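You operate a simulated robot arm through the tools that you are given. There is no shell and no other tool.

The job below is to be done with a simulated robot arm. You get a single attempt, and the scene is never put back.

TASK
Switch the water from the left row to zone 2: line gauge to 2.5 bar, then one run.
Fine: Shut the row valve, open that zone alone, press the run pad once and shut the zone after the run.

The check looks at the end state, three seconds after you hand in, the way a careful person would. Anything else that was tipped, shoved, dropped, spilled or broken makes it a failure.

THE ROBOT
A 7-joint arm with a two-finger gripper, on a carriage that runs on a rail from [-5, 903] to [5, -877] (x, y) and turns from -3.438 to 2.374 rad about z. Base frame: it is fixed where the carriage stands at the start and does not move with it; the origin is on the floor, on the carriage's upright axis, x ahead of it, y to its left, z up; the surface under the hand at the start is at about z = 740. Readings come in mm, rad, newtons and seconds.
With the tool pointing down near the work surface it reaches from about 360 to 780 mm from the robot's upright axis, wherever it stands. Its first joint turns from -2.897 to 2.897 rad. Places, roughly: fifth zone valve handle [700, -300, 1200]; first zone valve handle [700, 200, 1200]; fourth zone valve handle [700, -200, 1200]; left row valve handle [600, -400, 900]; line gauge [300, -300, 600]; main valve handle [500, 400, 900]; pressure knob [500, -200, 900]; right row valve handle [600, -700, 900]; run pad [700, -600, 1300]; second zone valve handle [700, 0, 1200]; sixth zone valve handle [700, -500, 1200]; third zone valve handle [700, -100, 1200]. Payload 2.45 kg.
Tool frame: the origin (TCP) is the grasp point; the fingertips stand 23 mm ahead of it; z points along the fingers, y is the line along which they close. Largest opening 72 mm; the body of the gripper starts 40 mm behind the TCP.
Orientation is that of the tool frame in the base frame, as a unit quaternion [x, y, z, w]. With the fingers straight down and closing along the base's y, the tool's x points along the base's -x, its y along +y and its z along -z.

THE INTERFACE
- The arm moves only by the tool move_arm. Its argument "steps" is a list of rows, each an object of numbers (a shift or turn left out is 0, a gripper value left out holds the last): "tx", "ty", "tz": the shift along the tool's x, y, z in units of 500 mm (1.0 is 500 mm); "rx", "ry", "rz": the turn, a rotation vector about the tool's x, y, z in units of 45 degrees (1.0 is 45 degrees); "claw": the gripper command, from -1 (shut) to 1 (fully open), values between in proportion. In form: [{"tx": .., "ty": .., "tz": .., "rx": .., "ry": .., "rz": .., "claw": ..}, ...]. A call has 1 to 20 rows; each row is the pose to reach, as a shift and turn from the pose commanded when the call began, along the tool's axes at that moment. A call with a number of a shift or a turn outside -1 to 1 is refused whole. Rows are played at 5 a second. More than 50 mm and 0.15 rad between two rows, or a gripper value outside its range, and nothing of the call is played. A pose out of reach is approached as far as the arm can. The call stops where the force on the tool passes 90 N (or 10 N more than at its start, if that is more) or the arm is blocked; 0.2 s more then pass. Each finger travels about 72 mm/s and halts on what it meets, pressing with about 33 N; the grip force reading is that of the motor and also rises with nothing between the fingers. The clock runs only during rows and for 0.2 s after the last one: add rows that repeat a pose to give the fingers time. The reply holds the time, the measured pose of the TCP, the force on the tool along the base axes, the opening and the grip force, in the units named above and with some noise, with the torque about the TCP (base axes, N m) and any sound that the robot's microphone picked up.
- Cameras (640 x 400 px; columns grow to the right, rows downward): "scene" is now at [16.4, 150.2, 1532.3]; the picture's right is [-0.42, -0.91, 0.00], its down [-0.55, 0.25, -0.80] and it looks along [0.72, -0.33, -0.60] (base axes); focal length 214 px, centre (320, 200). "wrist" rides on the gripper at [78, 17, -66] in the tool frame; the picture's right is [-0.22, 0.98, 0.00], its down [-0.56, -0.12, -0.82] and it looks along [-0.80, -0.18, 0.57] (tool axes); focal length 234 px, centre (320, 200). There is no depth. A picture from a camera that has moved, and an enlarged one, comes with that camera's place and axes in the base frame and with its lens.
- capture(camera): a new picture of that camera. The clock stands still meanwhile.
- lift_body(by): slides the trunk up (or, below 0, down) by that many mm; the arm and the scene camera ride with it, the base frame stays. It gives what a move gives, with no picture.
- steer(legs): drives the robot by 1 to 6 legs, each [ahead, left, turn to the left] in mm, mm and rad, along the robot's own axes; the way and the turn of a leg run together, so that a leg with both is an arc; at most 1500 mm and 3.142 rad a leg. The arm and the cameras ride along, it lands a little off, and it stops where it bumps. It keeps to its track: a leg is cut to what the track allows. It gives what a move gives.
- turn_head(pan, tilt): turns the head with the scene camera to pan (to the left, within 2.705 rad either way) and tilt (down, from -0.506 to 1.204), counted from straight ahead of the robot. It gives what a move gives.
- inspect(camera, box): a new picture of the part [left, top, right, bottom] of that camera's present view, enlarged. The clock stands still meanwhile.
- hand_in(): hands the job in; it is judged then, once.

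Places have to be worked out from the pictures, the camera data and where the tool is seen. Open the gripper and draw the arm clear of the work before you hand the job in, unless the task says otherwise.

The tools are called after "Emit:" as name(argument=value, ...) on one line, values as JSON. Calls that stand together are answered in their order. move_arm: Moves the arm, as the interface text tells. Its arguments: {"type":"object","properties":{"steps":{"type":"array","items":{"type":"object","properties":{"tx":{"type":"number"},"ty":{"type":"number"},"tz":{"type":"number"},"rx":{"type":"number"},"ry":{"type":"number"},"rz":{"type":"number"},"claw":{"type":"number"}}}}},"required":["steps"]} The other tools are called the same way: lift_body (by) slides the trunk up or down; steer (legs) drives the base; turn_head (pan, tilt) turns the head that bears the scene camera; capture (camera) takes a picture; inspect (camera, box) takes an enlarged picture of a part of a camera's view; hand_in () hands the job in.

At the start:

```text
clock: 0.0
position: [348.8, -198.8, 1413.9]
ee_rot: [-0.001, 1.0, 0.0, 0.0]
force: [-0.1, 0.1, 0.6]
moment: [-0.01, -0.02, 0.0]
opening: 72.0
grip_force: 0.0
trunk travel left (down, up): [-525.0, 65.0]
robot x, y, heading: [0.1, -0.5, 0.004]
head pan, tilt: [-0.431, 0.648]
```

scene: 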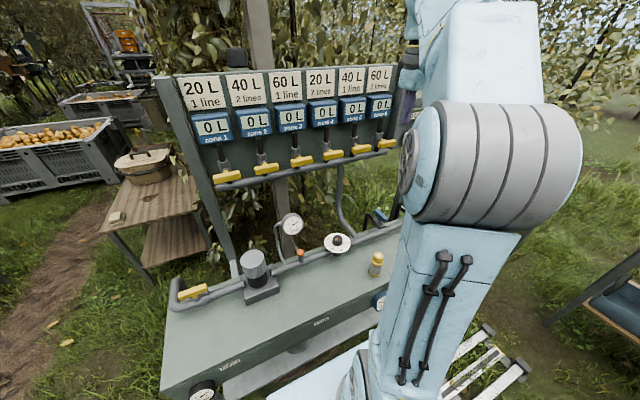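
wrist: 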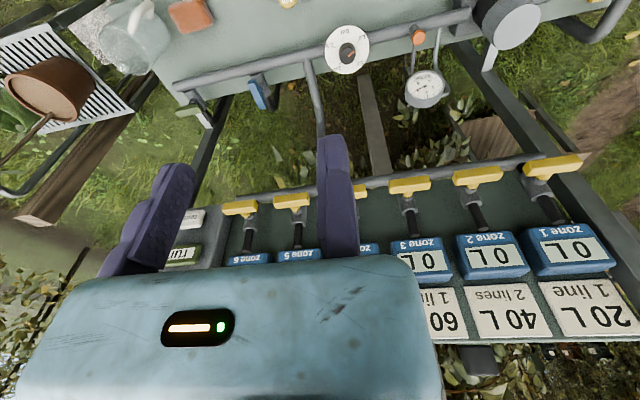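

I'll look at the scene in detail first: the scene camera shows the zone panel with six valves, and the bench with the main valve, pump, gauge, knob. I take enlarged pictures.

Emit:
inspect(camera="scene", box=[150, 50, 410, 200])

Emit:
inspect(camera="scene", box=[150, 190, 410, 400])

Emit:
inspect(camera="wrist", box=[140, 0, 460, 200])

Emit:
inspect(camera="wrist", box=[100, 150, 420, 350])

```text
2.46 times, centred on (280, 125) of scene
camera zoom: at [16.4, 150.2, 1532.3], right [-0.42, -0.91, 0.0], down [-0.55, 0.25, -0.8], along [0.72, -0.33, -0.6], focal length 528 px, centre (418, 385)
```

zoom: 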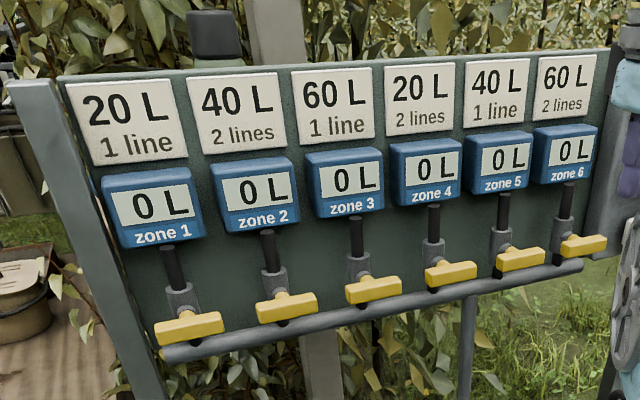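

```text
1.90 times, centred on (280, 295) of scene
camera zoom: at [16.4, 150.2, 1532.3], right [-0.42, -0.91, 0.0], down [-0.55, 0.25, -0.8], along [0.72, -0.33, -0.6], focal length 408 px, centre (396, 19)
```

zoom: 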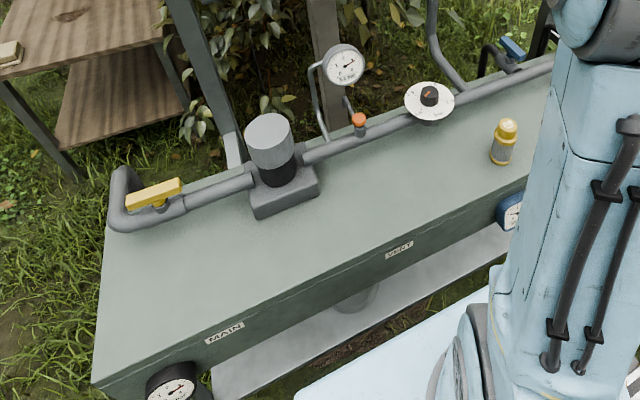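

```text
2.00 times, centred on (300, 100) of wrist
camera zoom: at [272.0, -180.1, 1479.9], right [0.22, 0.98, 0.0], down [0.56, -0.12, 0.82], along [0.8, -0.18, -0.57], focal length 468 px, centre (360, 400)
```

zoom: 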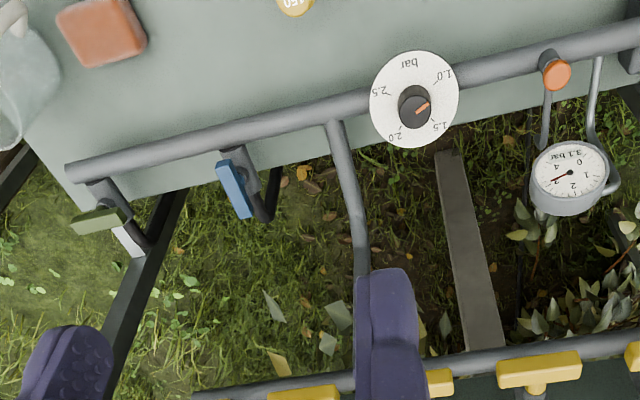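

```text
2.00 times, centred on (260, 250) of wrist
camera zoom: at [272.0, -180.1, 1479.9], right [0.22, 0.98, 0.0], down [0.56, -0.12, 0.82], along [0.8, -0.18, -0.57], focal length 468 px, centre (440, 100)
```

zoom: 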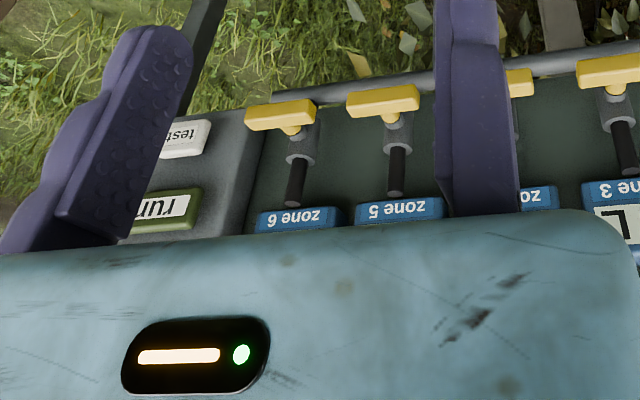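

The line gauge appears to read 3.1 bar and the row valves are blue and green handles on the right. I turn the head to see more of the right side.

Emit:
turn_head(pan=-0.9, tilt=0.6)

Emit:
capture(camera="scene")

Emit:
inspect(camera="wrist", box=[300, 0, 460, 100])

Emit:
inspect(camera="wrist", box=[150, 40, 310, 140])

```text
clock: 0.9
position: [348.8, -199.8, 1414.8]
ee_rot: [0.0, 1.0, 0.0, 0.0]
force: [-0.7, -0.4, 0.2]
moment: [0.0, 0.01, 0.0]
opening: 72.1
grip_force: 0.1
trunk travel left (down, up): [-525.0, 65.0]
robot x, y, heading: [1.6, -1.5, 0.003]
head pan, tilt: [-0.901, 0.6]
```

```text
taken
camera scene: at [-7.5, 117.2, 1536.4], right [-0.78, -0.62, 0.0], down [-0.35, 0.44, -0.83], along [0.51, -0.65, -0.56], focal length 214 px, centre (320, 200)
```

scene: 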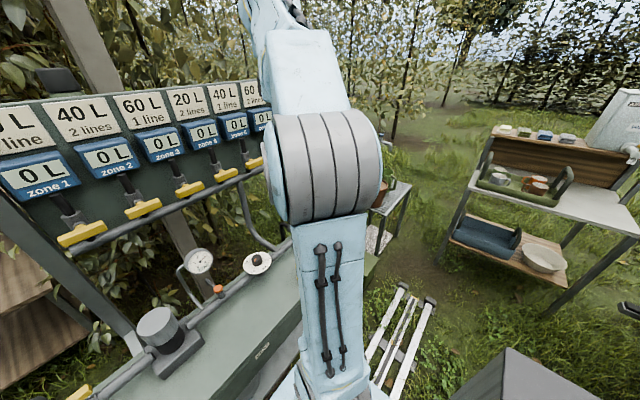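

```text
4.00 times, centred on (380, 50) of wrist
camera zoom: at [272.0, -180.1, 1479.8], right [0.22, 0.98, 0.0], down [0.56, -0.12, 0.82], along [0.8, -0.18, -0.57], focal length 937 px, centre (80, 800)
```

zoom: 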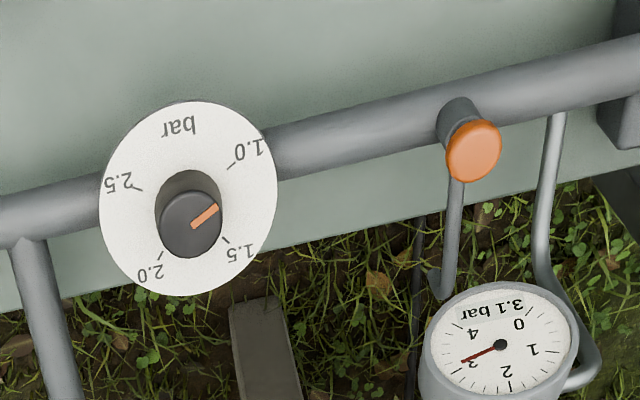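

```text
4.00 times, centred on (230, 90) of wrist
camera zoom: at [272.0, -180.1, 1479.8], right [0.22, 0.98, 0.0], down [0.56, -0.12, 0.82], along [0.8, -0.18, -0.57], focal length 937 px, centre (680, 640)
```

zoom: 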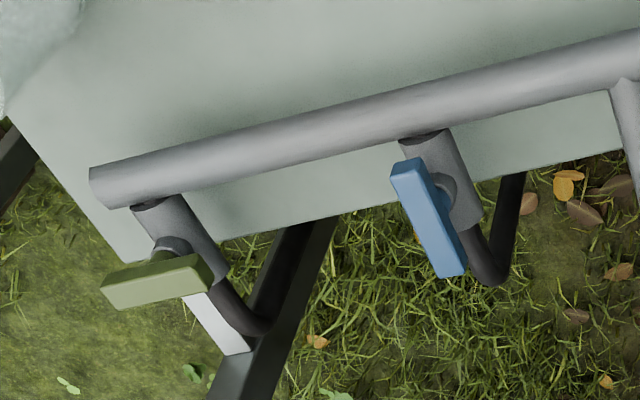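

The line gauge is listed near [300, -300, 600], which is not the 3.1 bar dial at the back, so I look for the gauges on the bench's front face. I tilt the head down towards them.

Emit:
turn_head(pan=-0.75, tilt=1.1)

Emit:
capture(camera="scene")

Emit:
turn_head(pan=0.0, tilt=1.1)

Emit:
capture(camera="scene")

```text
clock: 1.8
position: [348.4, -198.1, 1413.9]
ee_rot: [0.0, 1.0, -0.001, 0.0]
force: [0.6, 0.3, -0.6]
moment: [-0.01, 0.01, 0.01]
opening: 71.9
grip_force: 0.2
trunk travel left (down, up): [-525.0, 65.0]
robot x, y, heading: [1.5, 2.7, 0.0]
head pan, tilt: [-0.75, 1.1]
```

```text
taken
camera scene: at [-16.3, 143.3, 1497.9], right [-0.68, -0.73, 0.0], down [-0.65, 0.61, -0.45], along [0.33, -0.31, -0.89], focal length 214 px, centre (320, 200)
```

scene: 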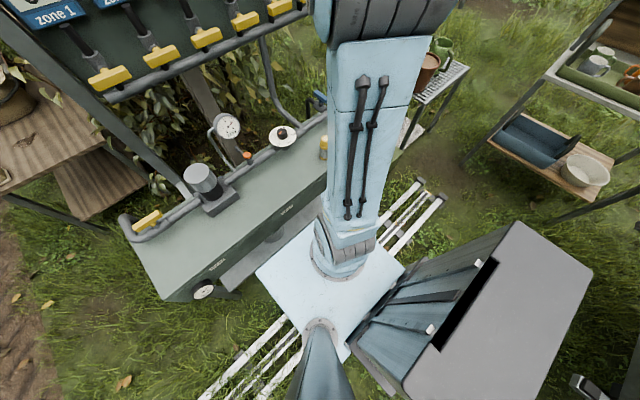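

```text
clock: 2.9
position: [348.3, -198.9, 1413.0]
ee_rot: [0.001, 1.0, 0.0, 0.0]
force: [-0.1, 0.0, 0.5]
moment: [-0.02, 0.0, 0.0]
opening: 72.3
grip_force: 0.0
trunk travel left (down, up): [-525.0, 65.0]
robot x, y, heading: [-0.4, 1.0, 0.001]
head pan, tilt: [0.0, 1.1]
```

```text
taken
camera scene: at [0.6, 186.4, 1497.8], right [0.0, -1.0, 0.0], down [-0.89, 0.0, -0.45], along [0.45, 0.0, -0.89], focal length 214 px, centre (320, 200)
```

scene: 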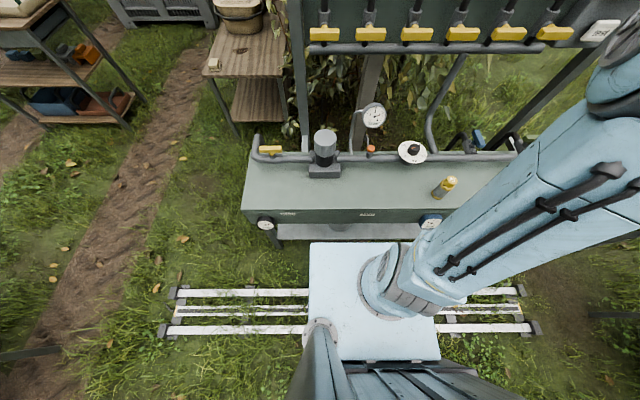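

The top view shows two front gauges: a black one at left ("MAIN") and a blue one at right. I enlarge both.

Emit:
inspect(camera="scene", box=[390, 190, 470, 240])

Emit:
inspect(camera="scene", box=[240, 195, 400, 245])

Emit:
inspect(camera="scene", box=[240, 90, 500, 210])

Emit:
inspect(camera="scene", box=[440, 110, 540, 170])

```text
8.00 times, centred on (430, 215) of scene
camera zoom: at [0.6, 186.4, 1497.8], right [0.0, -1.0, 0.0], down [-0.89, 0.0, -0.45], along [0.45, 0.0, -0.89], focal length 1716 px, centre (-560, 80)
```

zoom: 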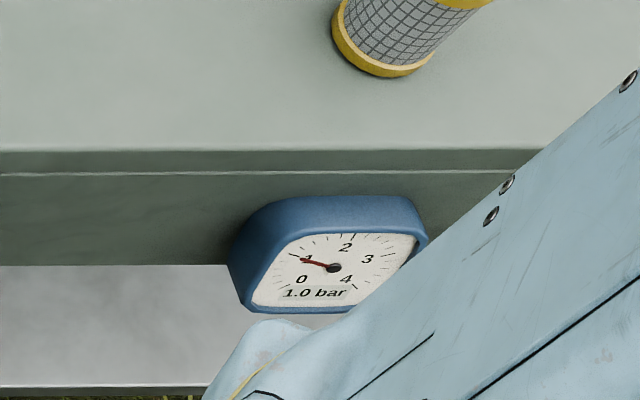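

```text
4.00 times, centred on (320, 220) of scene
camera zoom: at [0.6, 186.4, 1497.8], right [0.0, -1.0, 0.0], down [-0.89, 0.0, -0.45], along [0.45, 0.0, -0.89], focal length 858 px, centre (320, 120)
```

zoom: 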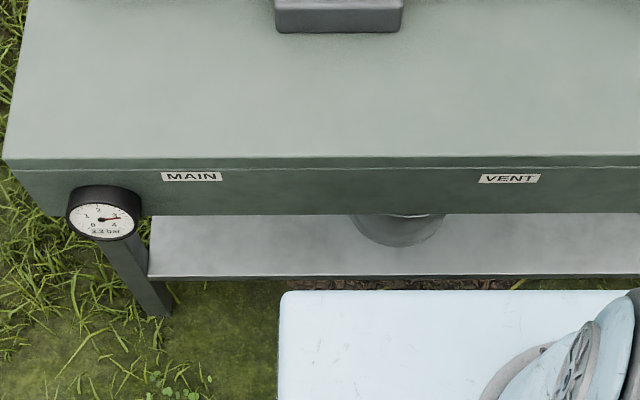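

```text
2.46 times, centred on (370, 150) of scene
camera zoom: at [0.6, 186.4, 1497.8], right [0.0, -1.0, 0.0], down [-0.89, 0.0, -0.45], along [0.45, 0.0, -0.89], focal length 528 px, centre (197, 323)
```

zoom: 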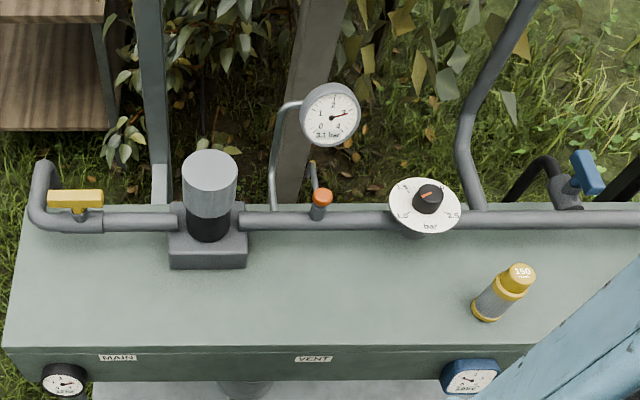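

```text
6.40 times, centred on (490, 140) of scene
camera zoom: at [0.6, 186.4, 1497.8], right [0.0, -1.0, 0.0], down [-0.89, 0.0, -0.45], along [0.45, 0.0, -0.89], focal length 1373 px, centre (-768, 584)
```

zoom: 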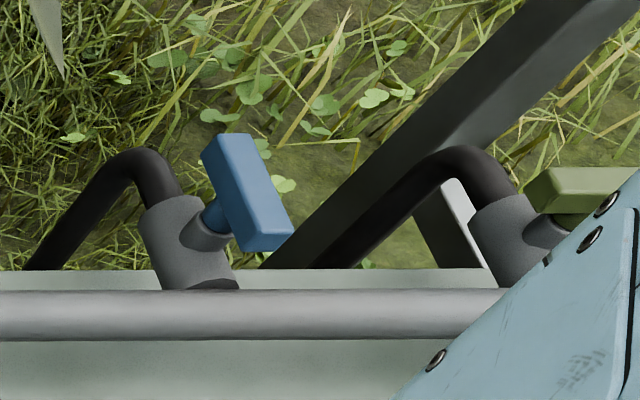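

The blue gauge is the line gauge, reading 1.0 bar (the back dial 3.1 and MAIN 3.2 are others). Blue handle is along its branch (open), green is across (shut). I close the gripper in the air to see where the fingers meet in the wrist view, for calibration.

Emit:
move_arm(steps=[{"claw": -1}, {"claw": -1}, {"claw": -1}, {"claw": -1}, {"claw": -1}, {"claw": -1}])

Emit:
capture(camera="wrist")

```text
clock: 4.3
position: [348.3, -199.3, 1412.6]
ee_rot: [-0.001, 1.0, 0.0, 0.0]
force: [0.8, -0.9, -1.3]
moment: [0.01, -0.01, -0.02]
opening: 0.0
grip_force: 28.1
trunk travel left (down, up): [-525.0, 65.0]
robot x, y, heading: [0.7, 0.9, -0.004]
head pan, tilt: [0.0, 1.1]
```

```text
taken
camera wrist: at [272.0, -180.1, 1479.8], right [0.22, 0.98, 0.0], down [0.56, -0.12, 0.82], along [0.8, -0.18, -0.57], focal length 234 px, centre (320, 200)
```

wrist: 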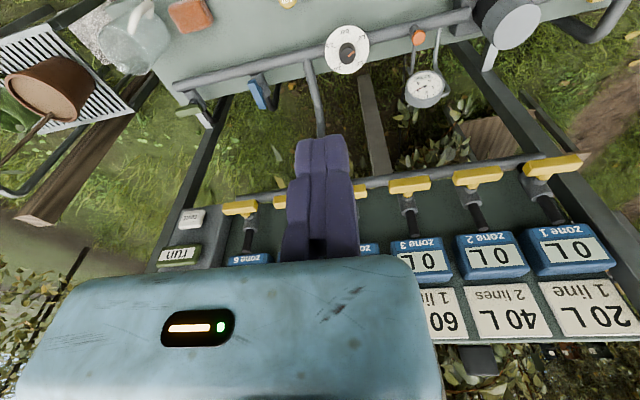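

Closed, the fingers meet at the image centre, but in the open picture the finger on the right stayed in the same place, hinting that one finger may be fixed. I open it and check again.

Emit:
move_arm(steps=[{"claw": 0}, {"claw": 0}, {"claw": 0}, {"claw": 0}])

Emit:
capture(camera="wrist")

Emit:
move_arm(steps=[{"claw": 1}, {"claw": 1}, {"claw": 1}, {"claw": 1}])

Emit:
capture(camera="wrist")

```text
clock: 5.3
position: [349.3, -199.2, 1414.6]
ee_rot: [0.0, 1.0, 0.001, -0.001]
force: [0.8, -0.8, -0.4]
moment: [-0.02, -0.01, 0.01]
opening: 35.9
grip_force: 0.1
trunk travel left (down, up): [-525.0, 65.0]
robot x, y, heading: [0.1, -0.7, 0.001]
head pan, tilt: [0.0, 1.1]
```

```text
taken
camera wrist: at [272.0, -180.1, 1479.8], right [0.22, 0.98, 0.0], down [0.56, -0.12, 0.82], along [0.8, -0.18, -0.57], focal length 234 px, centre (320, 200)
```

wrist: 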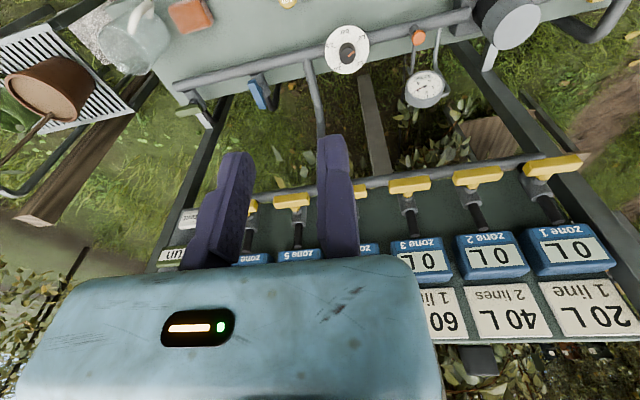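

```text
clock: 6.3
position: [348.2, -199.4, 1414.2]
ee_rot: [0.001, 1.0, 0.0, 0.0]
force: [0.0, 0.4, 0.7]
moment: [0.0, -0.01, 0.0]
opening: 72.0
grip_force: 0.0
trunk travel left (down, up): [-525.0, 65.0]
robot x, y, heading: [0.7, -0.8, -0.0]
head pan, tilt: [0.0, 1.1]
```

```text
taken
camera wrist: at [272.0, -180.1, 1479.8], right [0.22, 0.98, 0.0], down [0.56, -0.12, 0.82], along [0.8, -0.18, -0.57], focal length 234 px, centre (320, 200)
```

wrist: 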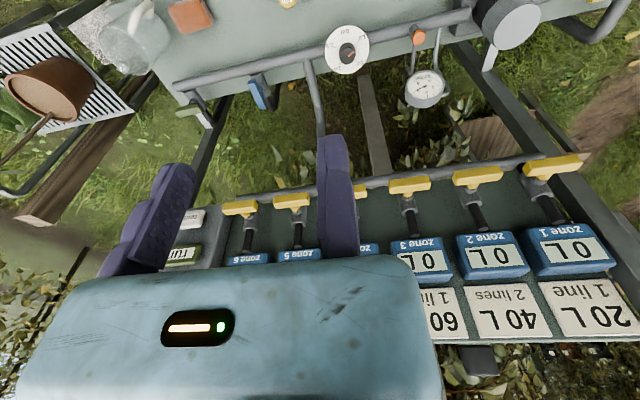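

Confirmed: the finger on the tool's +y side is fixed with its pad at the TCP plane, and only the −y finger moves. By triangulation the blue handle is near [593, -433, 860], and the zone 2 handle near [680, 47, 1180]. I drive 300 mm to the right to work on the blue row valve first.

Emit:
steer(legs=[[0, -300, 0]])

Emit:
capture(camera="wrist")

Emit:
capture(camera="scene")

```text
clock: 8.4
position: [350.6, -502.5, 1414.4]
ee_rot: [0.001, 1.0, 0.0, 0.0]
force: [0.8, 1.0, -0.1]
moment: [0.01, -0.05, 0.03]
opening: 72.1
grip_force: 0.1
trunk travel left (down, up): [-525.0, 65.0]
robot x, y, heading: [3.7, -302.3, 0.003]
head pan, tilt: [0.0, 1.1]
```

```text
taken
camera wrist: at [273.5, -483.4, 1479.9], right [0.22, 0.98, 0.0], down [0.56, -0.13, 0.82], along [0.8, -0.18, -0.57], focal length 234 px, centre (320, 200)
```

wrist: 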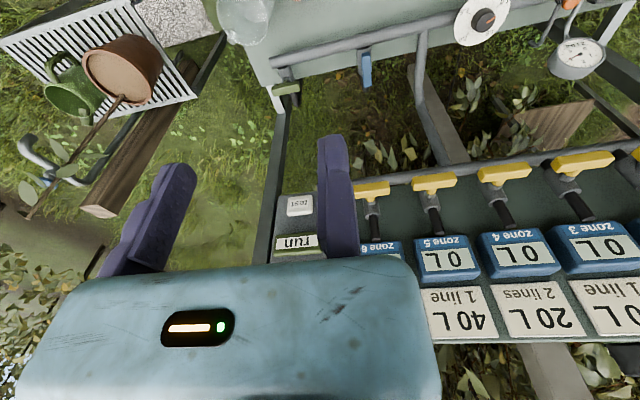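

```text
taken
camera scene: at [2.5, -116.7, 1497.8], right [0.0, -1.0, 0.0], down [-0.89, 0.0, -0.45], along [0.45, 0.0, -0.89], focal length 214 px, centre (320, 200)
```

scene: 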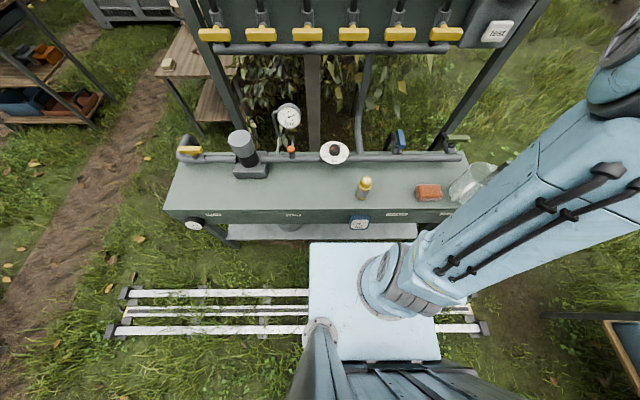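

The view is now clear over the whole bench. I enlarge the gauge, the row valves and the knob.

Emit:
inspect(camera="scene", box=[340, 200, 460, 240])

Emit:
inspect(camera="scene", box=[380, 115, 480, 165])

Emit:
inspect(camera="scene", box=[310, 130, 380, 205])

Emit:
inspect(camera="wrist", box=[260, 30, 400, 130])

```text
5.33 times, centred on (400, 220) of scene
camera zoom: at [2.5, -116.7, 1497.8], right [0.0, -1.0, 0.0], down [-0.89, 0.0, -0.45], along [0.45, 0.0, -0.89], focal length 1144 px, centre (-107, 93)
```

zoom: 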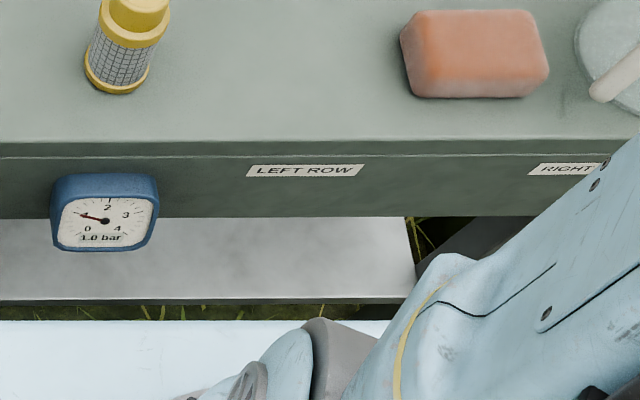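

```text
6.40 times, centred on (430, 140) of scene
camera zoom: at [2.5, -116.7, 1497.8], right [0.0, -1.0, 0.0], down [-0.89, 0.0, -0.45], along [0.45, 0.0, -0.89], focal length 1373 px, centre (-384, 584)
```

zoom: 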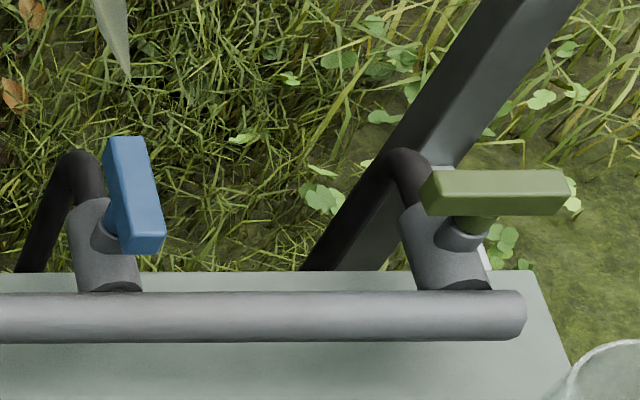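

```text
5.33 times, centred on (345, 168) of scene
camera zoom: at [2.5, -116.7, 1497.8], right [0.0, -1.0, 0.0], down [-0.89, 0.0, -0.45], along [0.45, 0.0, -0.89], focal length 1144 px, centre (187, 373)
```

zoom: 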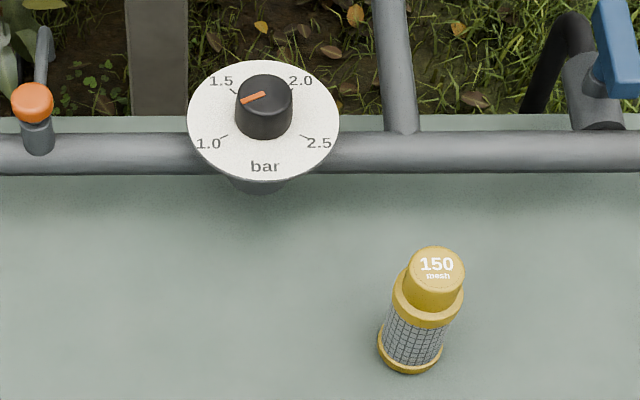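

```text
4.00 times, centred on (330, 80) of wrist
camera zoom: at [273.5, -483.4, 1479.9], right [0.22, 0.98, 0.0], down [0.56, -0.13, 0.82], along [0.8, -0.18, -0.57], focal length 937 px, centre (280, 680)
```

zoom: 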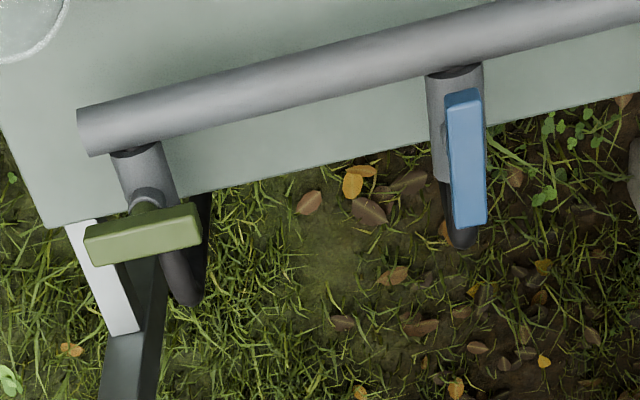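

Blue = LEFT ROW (label under it), handle along its branch (open), ~78×22 mm bar centred near [594, -433, 864 top]. The dial pointer is at about 1.0, matching the gauge. I move the arm down to hover above the blue handle with fingers part-open.

Emit:
move_arm(steps=[{"tx": -0.0403, "ty": 0.0147, "tz": 0.0773, "claw": 0.4}, {"tx": -0.0807, "ty": 0.0295, "tz": 0.1547}, {"tx": -0.121, "ty": 0.0442, "tz": 0.232}, {"tx": -0.1613, "ty": 0.059, "tz": 0.3093}, {"tx": -0.2017, "ty": 0.0737, "tz": 0.3867}, {"tx": -0.242, "ty": 0.0885, "tz": 0.464}, {"tx": -0.2823, "ty": 0.1032, "tz": 0.5413}, {"tx": -0.3227, "ty": 0.118, "tz": 0.6187}, {"tx": -0.363, "ty": 0.1327, "tz": 0.696}, {"tx": -0.4033, "ty": 0.1475, "tz": 0.7733}, {"tx": -0.4437, "ty": 0.1622, "tz": 0.8507}, {"tx": -0.484, "ty": 0.177, "tz": 0.928}, {"tx": -0.484, "ty": 0.177, "tz": 0.928}])

Emit:
capture(camera="wrist")

Emit:
capture(camera="scene")

```text
clock: 11.2
position: [592.1, -414.1, 950.0]
ee_rot: [0.001, 1.0, 0.0, 0.0]
force: [0.4, -0.4, 0.0]
moment: [-0.01, 0.02, 0.0]
opening: 50.4
grip_force: 0.0
trunk travel left (down, up): [-525.0, 65.0]
robot x, y, heading: [-0.9, -301.1, 0.001]
head pan, tilt: [0.0, 1.1]
```

```text
taken
camera wrist: at [516.0, -395.5, 1015.0], right [0.22, 0.98, 0.0], down [0.56, -0.13, 0.82], along [0.8, -0.18, -0.57], focal length 234 px, centre (320, 200)
```

wrist: 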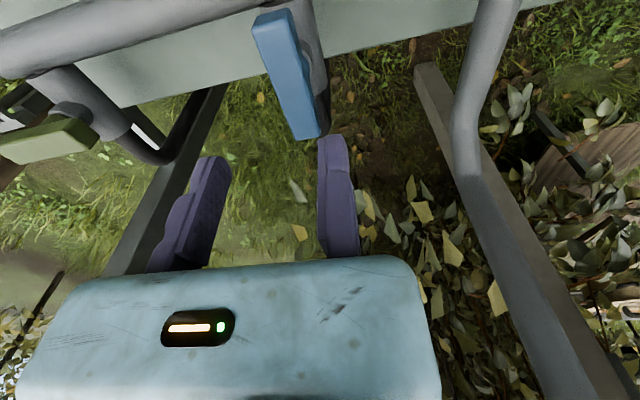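

```text
taken
camera scene: at [3.2, -116.6, 1497.8], right [0.0, -1.0, 0.0], down [-0.89, 0.0, -0.45], along [0.45, 0.0, -0.89], focal length 214 px, centre (320, 200)
```

scene: 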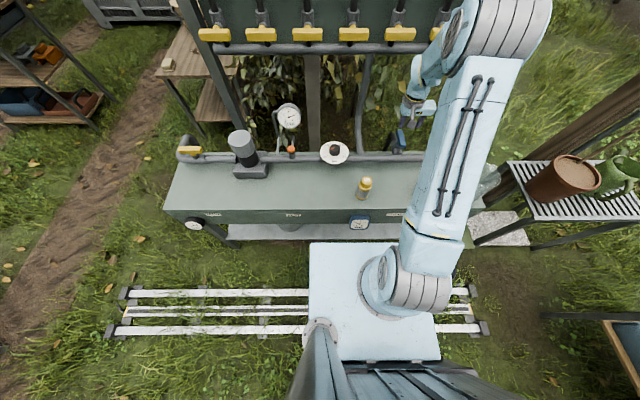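

The arm reached the hover; the blue handle is visible just ahead of the fingers. I enlarge the wrist view to measure its place precisely.

Emit:
inspect(camera="wrist", box=[180, 0, 400, 160])

```text
2.50 times, centred on (290, 80) of wrist
camera zoom: at [516.0, -395.5, 1015.0], right [0.22, 0.98, 0.0], down [0.56, -0.13, 0.82], along [0.8, -0.18, -0.57], focal length 585 px, centre (395, 500)
```

zoom: 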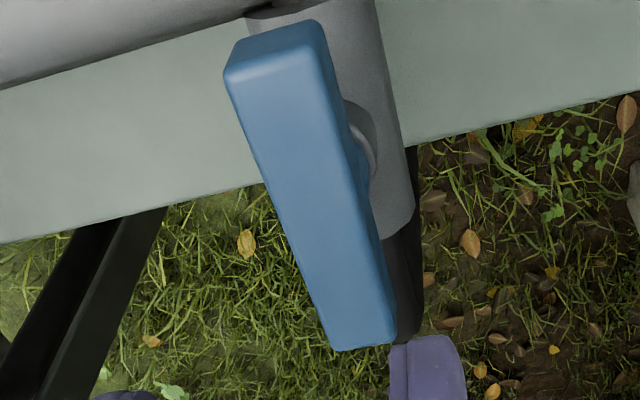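

The blue handle measures x 558–638, y −443…−424, top z≈864. I lower with the fixed finger just outside its +y face (TCP [598, -417, 868]), fingertips just at the handle's underside.

Emit:
move_arm(steps=[{"tx": -0.0118, "ty": -0.006, "tz": 0.06, "claw": 0.4}, {"tx": -0.0118, "ty": -0.006, "tz": 0.11}, {"tx": -0.0118, "ty": -0.006, "tz": 0.14}, {"tx": -0.0118, "ty": -0.006, "tz": 0.164}, {"tx": -0.0118, "ty": -0.006, "tz": 0.164}])

Emit:
capture(camera="wrist")

```text
clock: 12.4
position: [599.3, -417.9, 867.3]
ee_rot: [0.001, 1.0, 0.0, 0.0]
force: [0.2, 0.0, 0.0]
moment: [0.0, 0.01, -0.02]
opening: 50.6
grip_force: 0.1
trunk travel left (down, up): [-525.0, 65.0]
robot x, y, heading: [2.6, -303.5, -0.002]
head pan, tilt: [0.0, 1.1]
```

```text
taken
camera wrist: at [521.4, -398.3, 933.6], right [0.22, 0.98, 0.0], down [0.56, -0.13, 0.82], along [0.8, -0.18, -0.57], focal length 234 px, centre (320, 200)
```

wrist: 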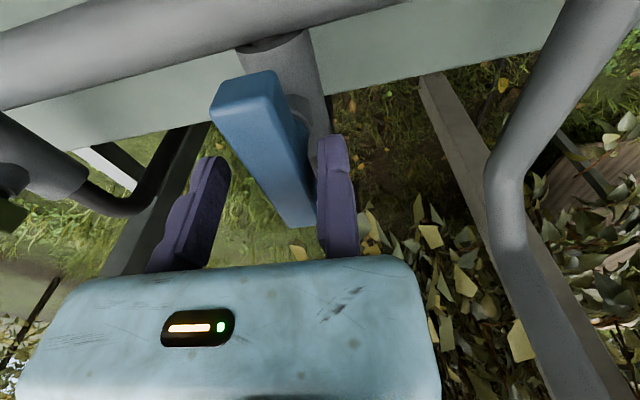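

The fingers straddle the handle with a small gap on the fixed side. I ease the fixed pad 5 mm towards it and close.

Emit:
move_arm(steps=[{"ty": -0.006, "claw": 0.4}, {"ty": -0.01, "claw": 0.4}, {"ty": -0.01, "claw": 0.0}, {"ty": -0.01, "claw": -0.3}, {"ty": -0.01, "claw": -0.6}, {"ty": -0.01, "claw": -1}, {"ty": -0.01, "claw": -1}, {"ty": -0.01, "claw": -1}])

Emit:
capture(camera="wrist")

```text
clock: 14.2
position: [598.1, -423.0, 868.7]
ee_rot: [0.001, 1.0, -0.001, 0.001]
force: [0.6, -5.3, -1.5]
moment: [-0.06, -0.27, 0.05]
opening: 21.9
grip_force: 45.2
trunk travel left (down, up): [-525.0, 65.0]
robot x, y, heading: [1.6, -302.4, -0.003]
head pan, tilt: [0.0, 1.1]
```

```text
taken
camera wrist: at [521.9, -403.9, 933.6], right [0.22, 0.98, 0.0], down [0.56, -0.13, 0.82], along [0.8, -0.18, -0.57], focal length 234 px, centre (320, 200)
```

wrist: 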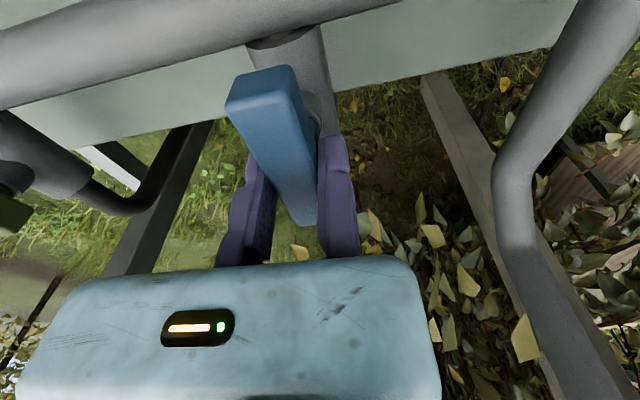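

Gripped (opening 21.9 mm). I turn it clockwise seen from above (the usual closing sense), about the stem axis, first only 15° to feel for a stop.

Emit:
move_arm(steps=[{"tx": -0.00287, "ty": -0.00019, "rz": 0.1667, "claw": -1}, {"tx": -0.00569, "ty": -0.00075, "rz": 0.3333, "claw": -1}, {"tx": -0.00569, "ty": -0.00075, "rz": 0.3333, "claw": -1}])

Emit:
capture(camera="wrist")

```text
clock: 15.0
position: [602.4, -424.7, 867.4]
ee_rot: [0.133, 0.991, 0.0, 0.0]
force: [1.7, -12.4, -3.4]
moment: [-0.24, -0.58, 0.07]
opening: 22.1
grip_force: 45.3
trunk travel left (down, up): [-525.0, 65.0]
robot x, y, heading: [2.4, -304.2, -0.003]
head pan, tilt: [0.0, 1.1]
```

```text
taken
camera wrist: at [531.9, -385.6, 933.6], right [0.47, 0.88, 0.0], down [0.51, -0.27, 0.82], along [0.73, -0.38, -0.57], focal length 234 px, centre (320, 200)
```

wrist: 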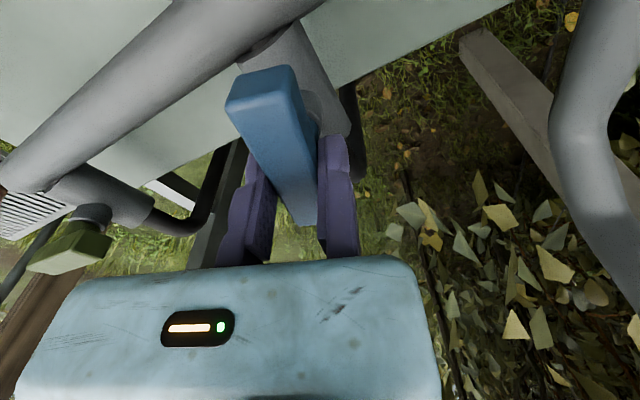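

The handle turns freely with the gripper (torque ~0.1 N m). A slight −y side force suggests ~1–2 mm off-centre, so I continue 45° more with a small correction.

Emit:
move_arm(steps=[{"tx": -0.00327, "ty": -0.00169, "rz": 0.1667, "claw": -1}, {"tx": -0.00649, "ty": -0.00365, "rz": 0.3333, "claw": -1}, {"tx": -0.00922, "ty": -0.00457, "rz": 0.5, "claw": -1}, {"tx": -0.0118, "ty": -0.00585, "rz": 0.6667, "claw": -1}, {"tx": -0.01419, "ty": -0.00745, "rz": 0.8333, "claw": -1}, {"tx": -0.01636, "ty": -0.00934, "rz": 1.0, "claw": -1}, {"tx": -0.01636, "ty": -0.00934, "rz": 1.0, "claw": -1}])

Emit:
capture(camera="wrist")

```text
clock: 16.6
position: [606.6, -431.9, 866.4]
ee_rot: [0.502, 0.865, 0.001, -0.001]
force: [-24.0, -19.1, -7.1]
moment: [0.24, 0.24, 0.16]
opening: 21.9
grip_force: 45.0
trunk travel left (down, up): [-525.0, 65.0]
robot x, y, heading: [0.7, -303.0, 0.003]
head pan, tilt: [0.0, 1.1]
```

```text
taken
camera wrist: at [583.8, -353.7, 933.8], right [0.96, 0.3, 0.0], down [0.17, -0.55, 0.82], along [0.24, -0.78, -0.57], focal length 234 px, centre (320, 200)
```

wrist: 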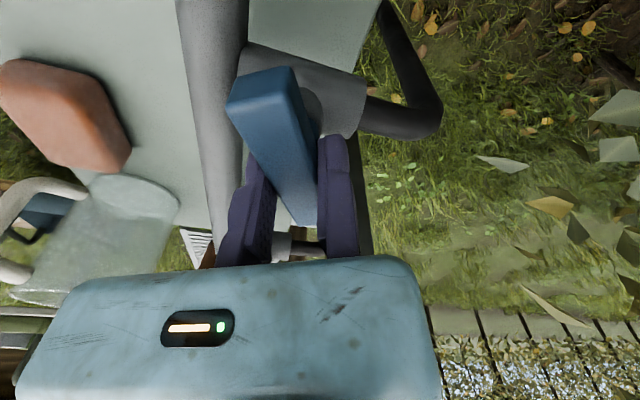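

The handle is at ~60°, torque still low, but the side force along −tool y has grown to ~30 N, so the stem lies a bit nearer the robot than assumed. I relieve it by shifting 3 mm along −tool y.

Emit:
move_arm(steps=[{"ty": -0.003, "claw": -1}, {"ty": -0.006, "claw": -1}, {"ty": -0.006, "claw": -1}])

Emit:
inspect(camera="wrist", box=[200, 40, 400, 270])

```text
clock: 17.4
position: [607.6, -430.8, 868.7]
ee_rot: [0.5, 0.866, 0.001, 0.001]
force: [-7.9, -14.4, -12.4]
moment: [0.26, 0.38, 0.16]
opening: 21.7
grip_force: 44.9
trunk travel left (down, up): [-525.0, 65.0]
robot x, y, heading: [3.6, -305.1, -0.004]
head pan, tilt: [0.0, 1.1]
```

```text
1.74 times, centred on (300, 155) of wrist
camera zoom: at [583.2, -353.7, 933.9], right [0.95, 0.3, 0.0], down [0.17, -0.55, 0.82], along [0.25, -0.78, -0.57], focal length 407 px, centre (355, 278)
```

zoom: 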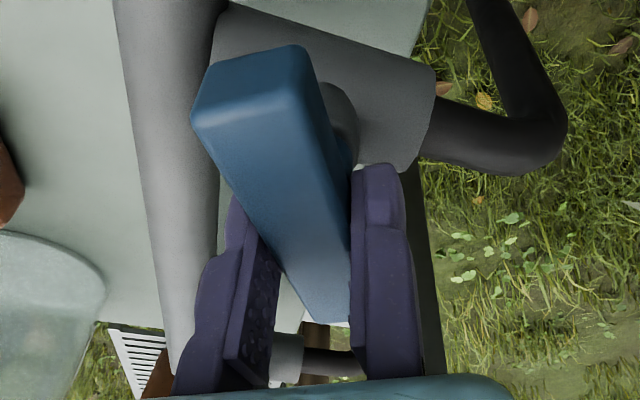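

Side force dropped to ~14 N. I turn the last 30° about the corrected axis with a bit more relief.

Emit:
move_arm(steps=[{"tx": -0.00275, "ty": -0.00402, "tz": 0.002, "rz": 0.1667, "claw": -1}, {"tx": -0.00522, "ty": -0.00837, "tz": 0.002, "rz": 0.3333, "claw": -1}, {"tx": -0.00735, "ty": -0.01103, "tz": 0.002, "rz": 0.5, "claw": -1}, {"tx": -0.00912, "ty": -0.01394, "tz": 0.002, "rz": 0.6667, "claw": -1}, {"tx": -0.00912, "ty": -0.01394, "tz": 0.002, "rz": 0.6667, "claw": -1}])

Emit:
capture(camera="wrist")

Emit:
inspect(camera="scene", box=[340, 100, 480, 240])

```text
clock: 18.6
position: [607.2, -436.3, 868.2]
ee_rot: [0.707, 0.707, 0.001, 0.003]
force: [39.8, -0.6, 5.2]
moment: [-1.01, 0.47, 0.19]
opening: 21.9
grip_force: 45.0
trunk travel left (down, up): [-525.0, 65.0]
robot x, y, heading: [-2.1, -302.7, -0.005]
head pan, tilt: [0.0, 1.1]
```

```text
taken
camera wrist: at [623.8, -357.7, 933.9], right [0.98, -0.22, 0.01], down [-0.13, -0.56, 0.82], along [-0.17, -0.8, -0.57], focal length 234 px, centre (320, 200)
```

wrist: 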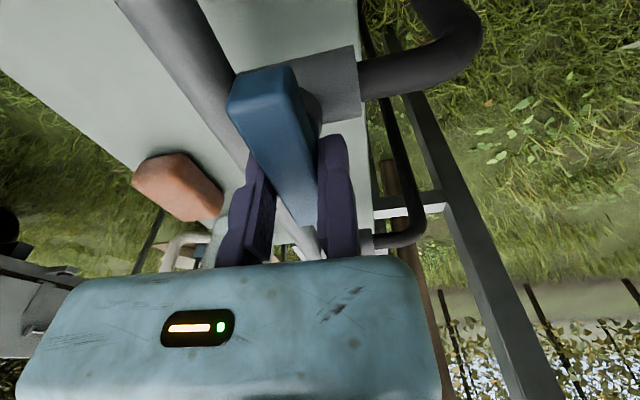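

```text
2.86 times, centred on (410, 170) of scene
camera zoom: at [5.7, -116.4, 1497.9], right [0.0, -1.0, 0.0], down [-0.89, 0.0, -0.45], along [0.45, 0.0, -0.89], focal length 613 px, centre (63, 286)
```

zoom: 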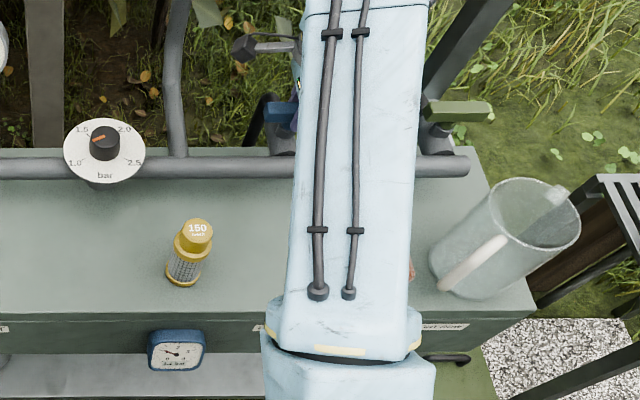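

The side force flipped to +40 N along x (over-relieved). I shift 3 mm back along +tool y and read again.

Emit:
move_arm(steps=[{"ty": 0.003, "claw": -1}, {"ty": 0.006, "claw": -1}, {"ty": 0.006, "claw": -1}])

```text
clock: 19.4
position: [606.0, -438.2, 868.6]
ee_rot: [0.707, 0.707, 0.001, 0.0]
force: [23.8, 6.5, 16.9]
moment: [-0.52, 0.79, 0.29]
opening: 21.7
grip_force: 45.0
trunk travel left (down, up): [-525.0, 65.0]
robot x, y, heading: [2.3, -306.8, 0.0]
head pan, tilt: [0.0, 1.1]
```

Stiffness is about 5 N/mm; I shift another 4 mm along +x and lift 2 mm to relax before letting go.

Emit:
move_arm(steps=[{"ty": 0.004, "tz": -0.002, "claw": -1}, {"ty": 0.008, "tz": -0.004, "claw": -1}, {"ty": 0.008, "tz": -0.004, "claw": -1}])

Emit:
inspect(camera="wrist", box=[180, 20, 420, 270])

```text
clock: 20.2
position: [607.6, -437.8, 867.9]
ee_rot: [0.708, 0.706, -0.001, -0.003]
force: [-11.4, 12.4, -0.5]
moment: [-0.05, -0.56, 0.46]
opening: 21.7
grip_force: 44.6
trunk travel left (down, up): [-525.0, 65.0]
robot x, y, heading: [4.0, -302.1, -0.003]
head pan, tilt: [0.0, 1.1]
```

```text
1.60 times, centred on (300, 145) of wrist
camera zoom: at [624.9, -358.0, 933.8], right [0.98, -0.22, -0.01], down [-0.12, -0.56, 0.82], along [-0.18, -0.8, -0.57], focal length 375 px, centre (352, 288)
```

zoom: 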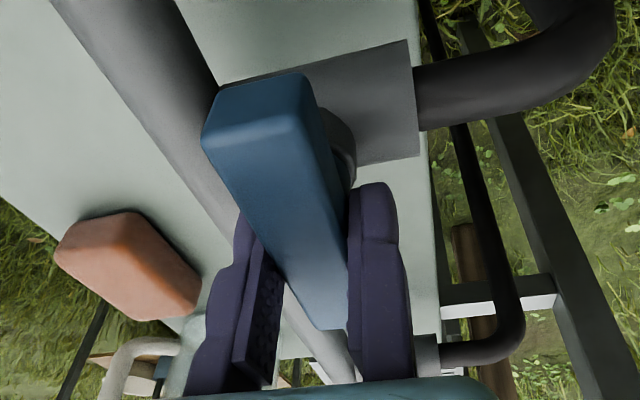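

Forces are now small and the tool yaw is exactly 90°, so the handle lies across its branch. I open the fingers and lift clear to look.

Emit:
move_arm(steps=[{"claw": -0.3}, {"claw": 0.2}, {"claw": 0.2}, {"tz": -0.06, "claw": 0.2}, {"tz": -0.12}, {"tz": -0.2}, {"tz": -0.2}])

Emit:
capture(camera="wrist")

Emit:
inspect(camera="scene", box=[340, 100, 480, 240])

```text
clock: 21.8
position: [609.3, -437.9, 969.7]
ee_rot: [0.707, 0.707, 0.0, 0.0]
force: [-0.9, -0.2, -0.4]
moment: [0.01, 0.01, -0.04]
opening: 42.9
grip_force: 0.1
trunk travel left (down, up): [-525.0, 65.0]
robot x, y, heading: [0.4, -303.8, 0.0]
head pan, tilt: [0.0, 1.1]
```

```text
taken
camera wrist: at [627.0, -359.0, 1035.9], right [0.98, -0.22, 0.0], down [-0.13, -0.56, 0.82], along [-0.18, -0.8, -0.57], focal length 234 px, centre (320, 200)
```

wrist: 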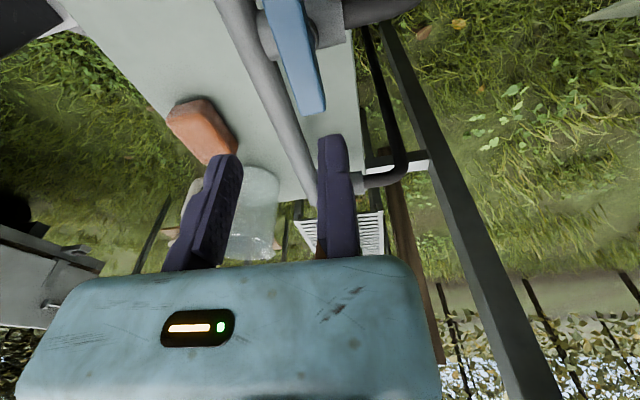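

```text
2.86 times, centred on (410, 170) of scene
camera zoom: at [2.1, -116.6, 1497.8], right [0.0, -1.0, 0.0], down [-0.89, 0.0, -0.45], along [0.45, 0.0, -0.89], focal length 613 px, centre (63, 286)
```

zoom: 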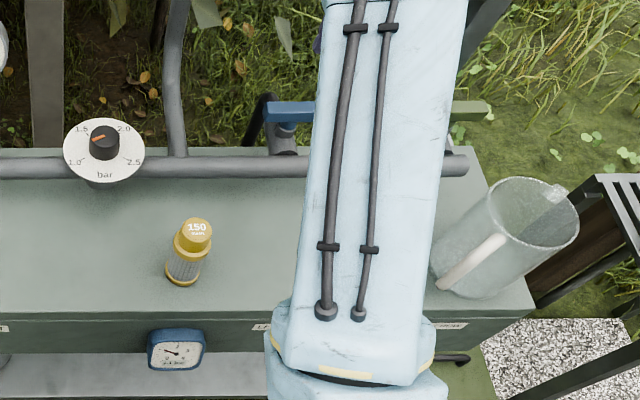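

The blue handle is now parallel to the main pipe (across its branch), like the shut green one. I check the gauge.

Emit:
inspect(camera="scene", box=[340, 205, 380, 235])

Emit:
inspect(camera="wrist", box=[220, 0, 380, 120])

```text
13.33 times, centred on (360, 220) of scene
camera zoom: at [2.1, -116.6, 1497.8], right [0.0, -1.0, 0.0], down [-0.89, 0.0, -0.45], along [0.45, 0.0, -0.89], focal length 2860 px, centre (-213, -67)
```

zoom: 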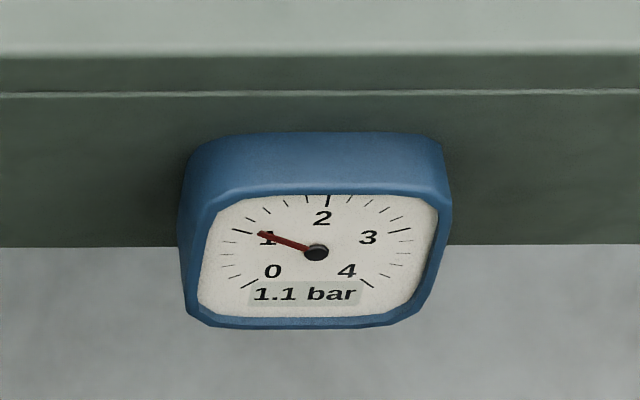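

```text
3.33 times, centred on (300, 60) of wrist
camera zoom: at [627.0, -359.0, 1035.9], right [0.98, -0.22, 0.0], down [-0.13, -0.56, 0.82], along [-0.18, -0.8, -0.57], focal length 781 px, centre (387, 667)
```

zoom: 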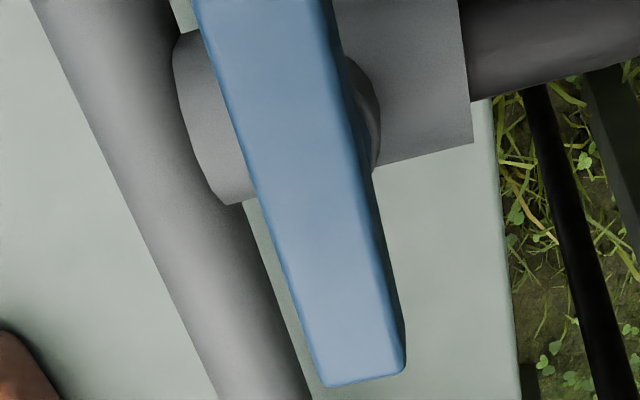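

The line gauge now reads 1.1 bar and the blue handle is shut, centre ≈[595.5, -433]. Next: zone 2. I back the hand away from the bench and start pitching it to point forward (two calls of 45°).

Emit:
move_arm(steps=[{"ty": -0.048, "tz": -0.04, "rx": 0, "claw": 0.2}, {"ty": -0.096, "tz": -0.08, "rx": -0.1}, {"ty": -0.144, "tz": -0.12, "rx": -0.25}, {"ty": -0.192, "tz": -0.16, "rx": -0.4}, {"ty": -0.24, "tz": -0.2, "rx": -0.55}, {"ty": -0.288, "tz": -0.24, "rx": -0.7}, {"ty": -0.336, "tz": -0.28, "rx": -0.85}, {"ty": -0.384, "tz": -0.32, "rx": -1.0}, {"ty": -0.384, "tz": -0.32, "rx": -1.0}])

Emit:
capture(camera="scene")

```text
clock: 23.8
position: [416.5, -439.2, 1129.3]
ee_rot: [0.653, 0.653, 0.27, 0.272]
force: [0.0, -0.1, 0.3]
moment: [0.02, -0.02, 0.01]
opening: 43.3
grip_force: 0.0
trunk travel left (down, up): [-525.0, 65.0]
robot x, y, heading: [0.5, -305.6, 0.002]
head pan, tilt: [0.0, 1.1]
```

```text
taken
camera scene: at [1.8, -116.5, 1497.8], right [0.0, -1.0, 0.0], down [-0.89, 0.0, -0.45], along [0.45, 0.0, -0.89], focal length 214 px, centre (320, 200)
```

scene: 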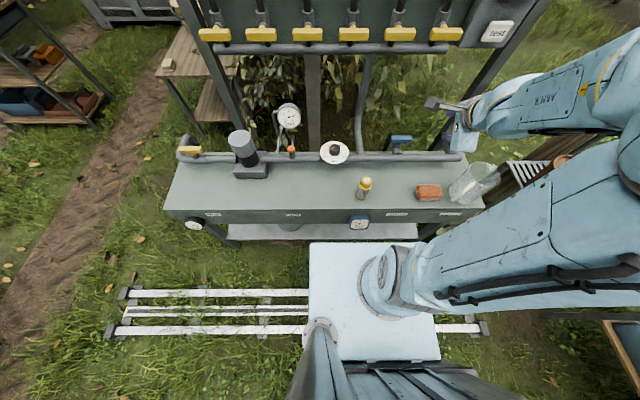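

The pictures confirm the blue handle across its branch. I finish pitching the hand forward in place, then drive left by 400 mm.

Emit:
move_arm(steps=[{"rx": -0.17, "claw": 0.2}, {"rx": -0.34}, {"rx": -0.51}, {"rx": -0.68}, {"rx": -0.85}, {"rx": -1.0}, {"rx": -1.0}])

Emit:
steer(legs=[[0, 400, 0]])

Emit:
capture(camera="wrist")

Emit:
turn_head(pan=-0.3, tilt=0.6)

Emit:
capture(camera="scene")

```text
clock: 25.4
position: [456.9, -473.2, 1149.5]
ee_rot: [0.5, 0.5, 0.499, 0.501]
force: [0.4, -0.4, -0.1]
moment: [0.0, 0.02, -0.02]
opening: 43.1
grip_force: 0.1
out of reach, approached as far as the arm can: row 3, 4, 5, 6, 7
trunk travel left (down, up): [-525.0, 65.0]
robot x, y, heading: [2.1, -305.7, -0.002]
head pan, tilt: [0.0, 1.1]
```

```text
clock: 28.0
position: [454.5, -74.6, 1150.3]
ee_rot: [0.501, 0.499, 0.5, 0.5]
force: [0.0, -0.4, 0.3]
moment: [0.0, -0.02, 0.05]
opening: 43.2
grip_force: 0.0
trunk travel left (down, up): [-525.0, 65.0]
robot x, y, heading: [0.1, 98.0, -0.001]
head pan, tilt: [0.0, 1.1]
```

```text
taken
camera wrist: at [389.6, 4.2, 1167.6], right [0.0, -0.22, 0.98], down [-0.82, -0.56, -0.13], along [0.57, -0.8, -0.18], focal length 234 px, centre (320, 200)
```

wrist: 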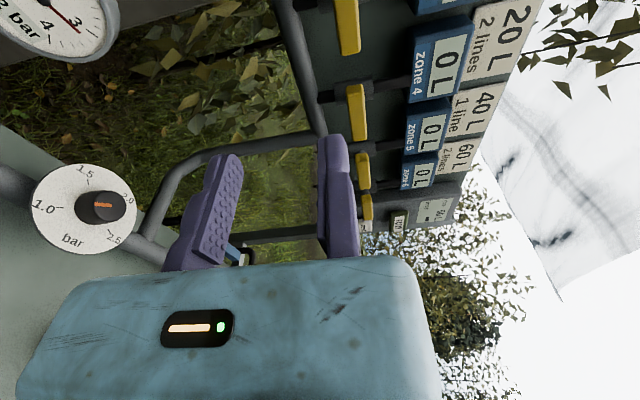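

```text
clock: 28.9
position: [453.4, -75.0, 1150.2]
ee_rot: [0.5, 0.5, 0.499, 0.5]
force: [0.1, 0.5, -0.6]
moment: [-0.01, -0.03, 0.0]
opening: 42.9
grip_force: 0.1
trunk travel left (down, up): [-525.0, 65.0]
robot x, y, heading: [-4.5, 95.4, 0.002]
head pan, tilt: [-0.3, 0.6]
```

```text
taken
camera scene: at [21.7, 255.4, 1536.4], right [-0.3, -0.95, 0.0], down [-0.54, 0.17, -0.82], along [0.79, -0.25, -0.57], focal length 214 px, centre (320, 200)
```

scene: 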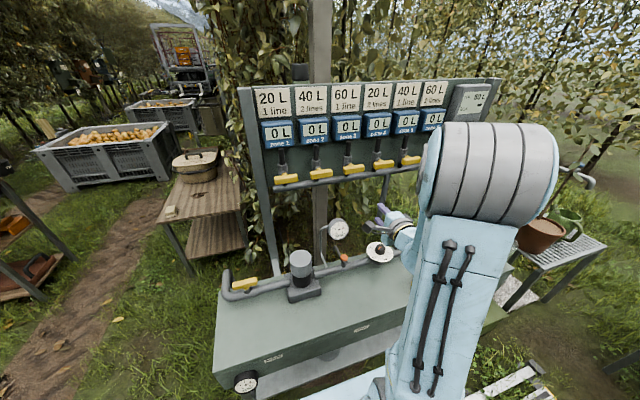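

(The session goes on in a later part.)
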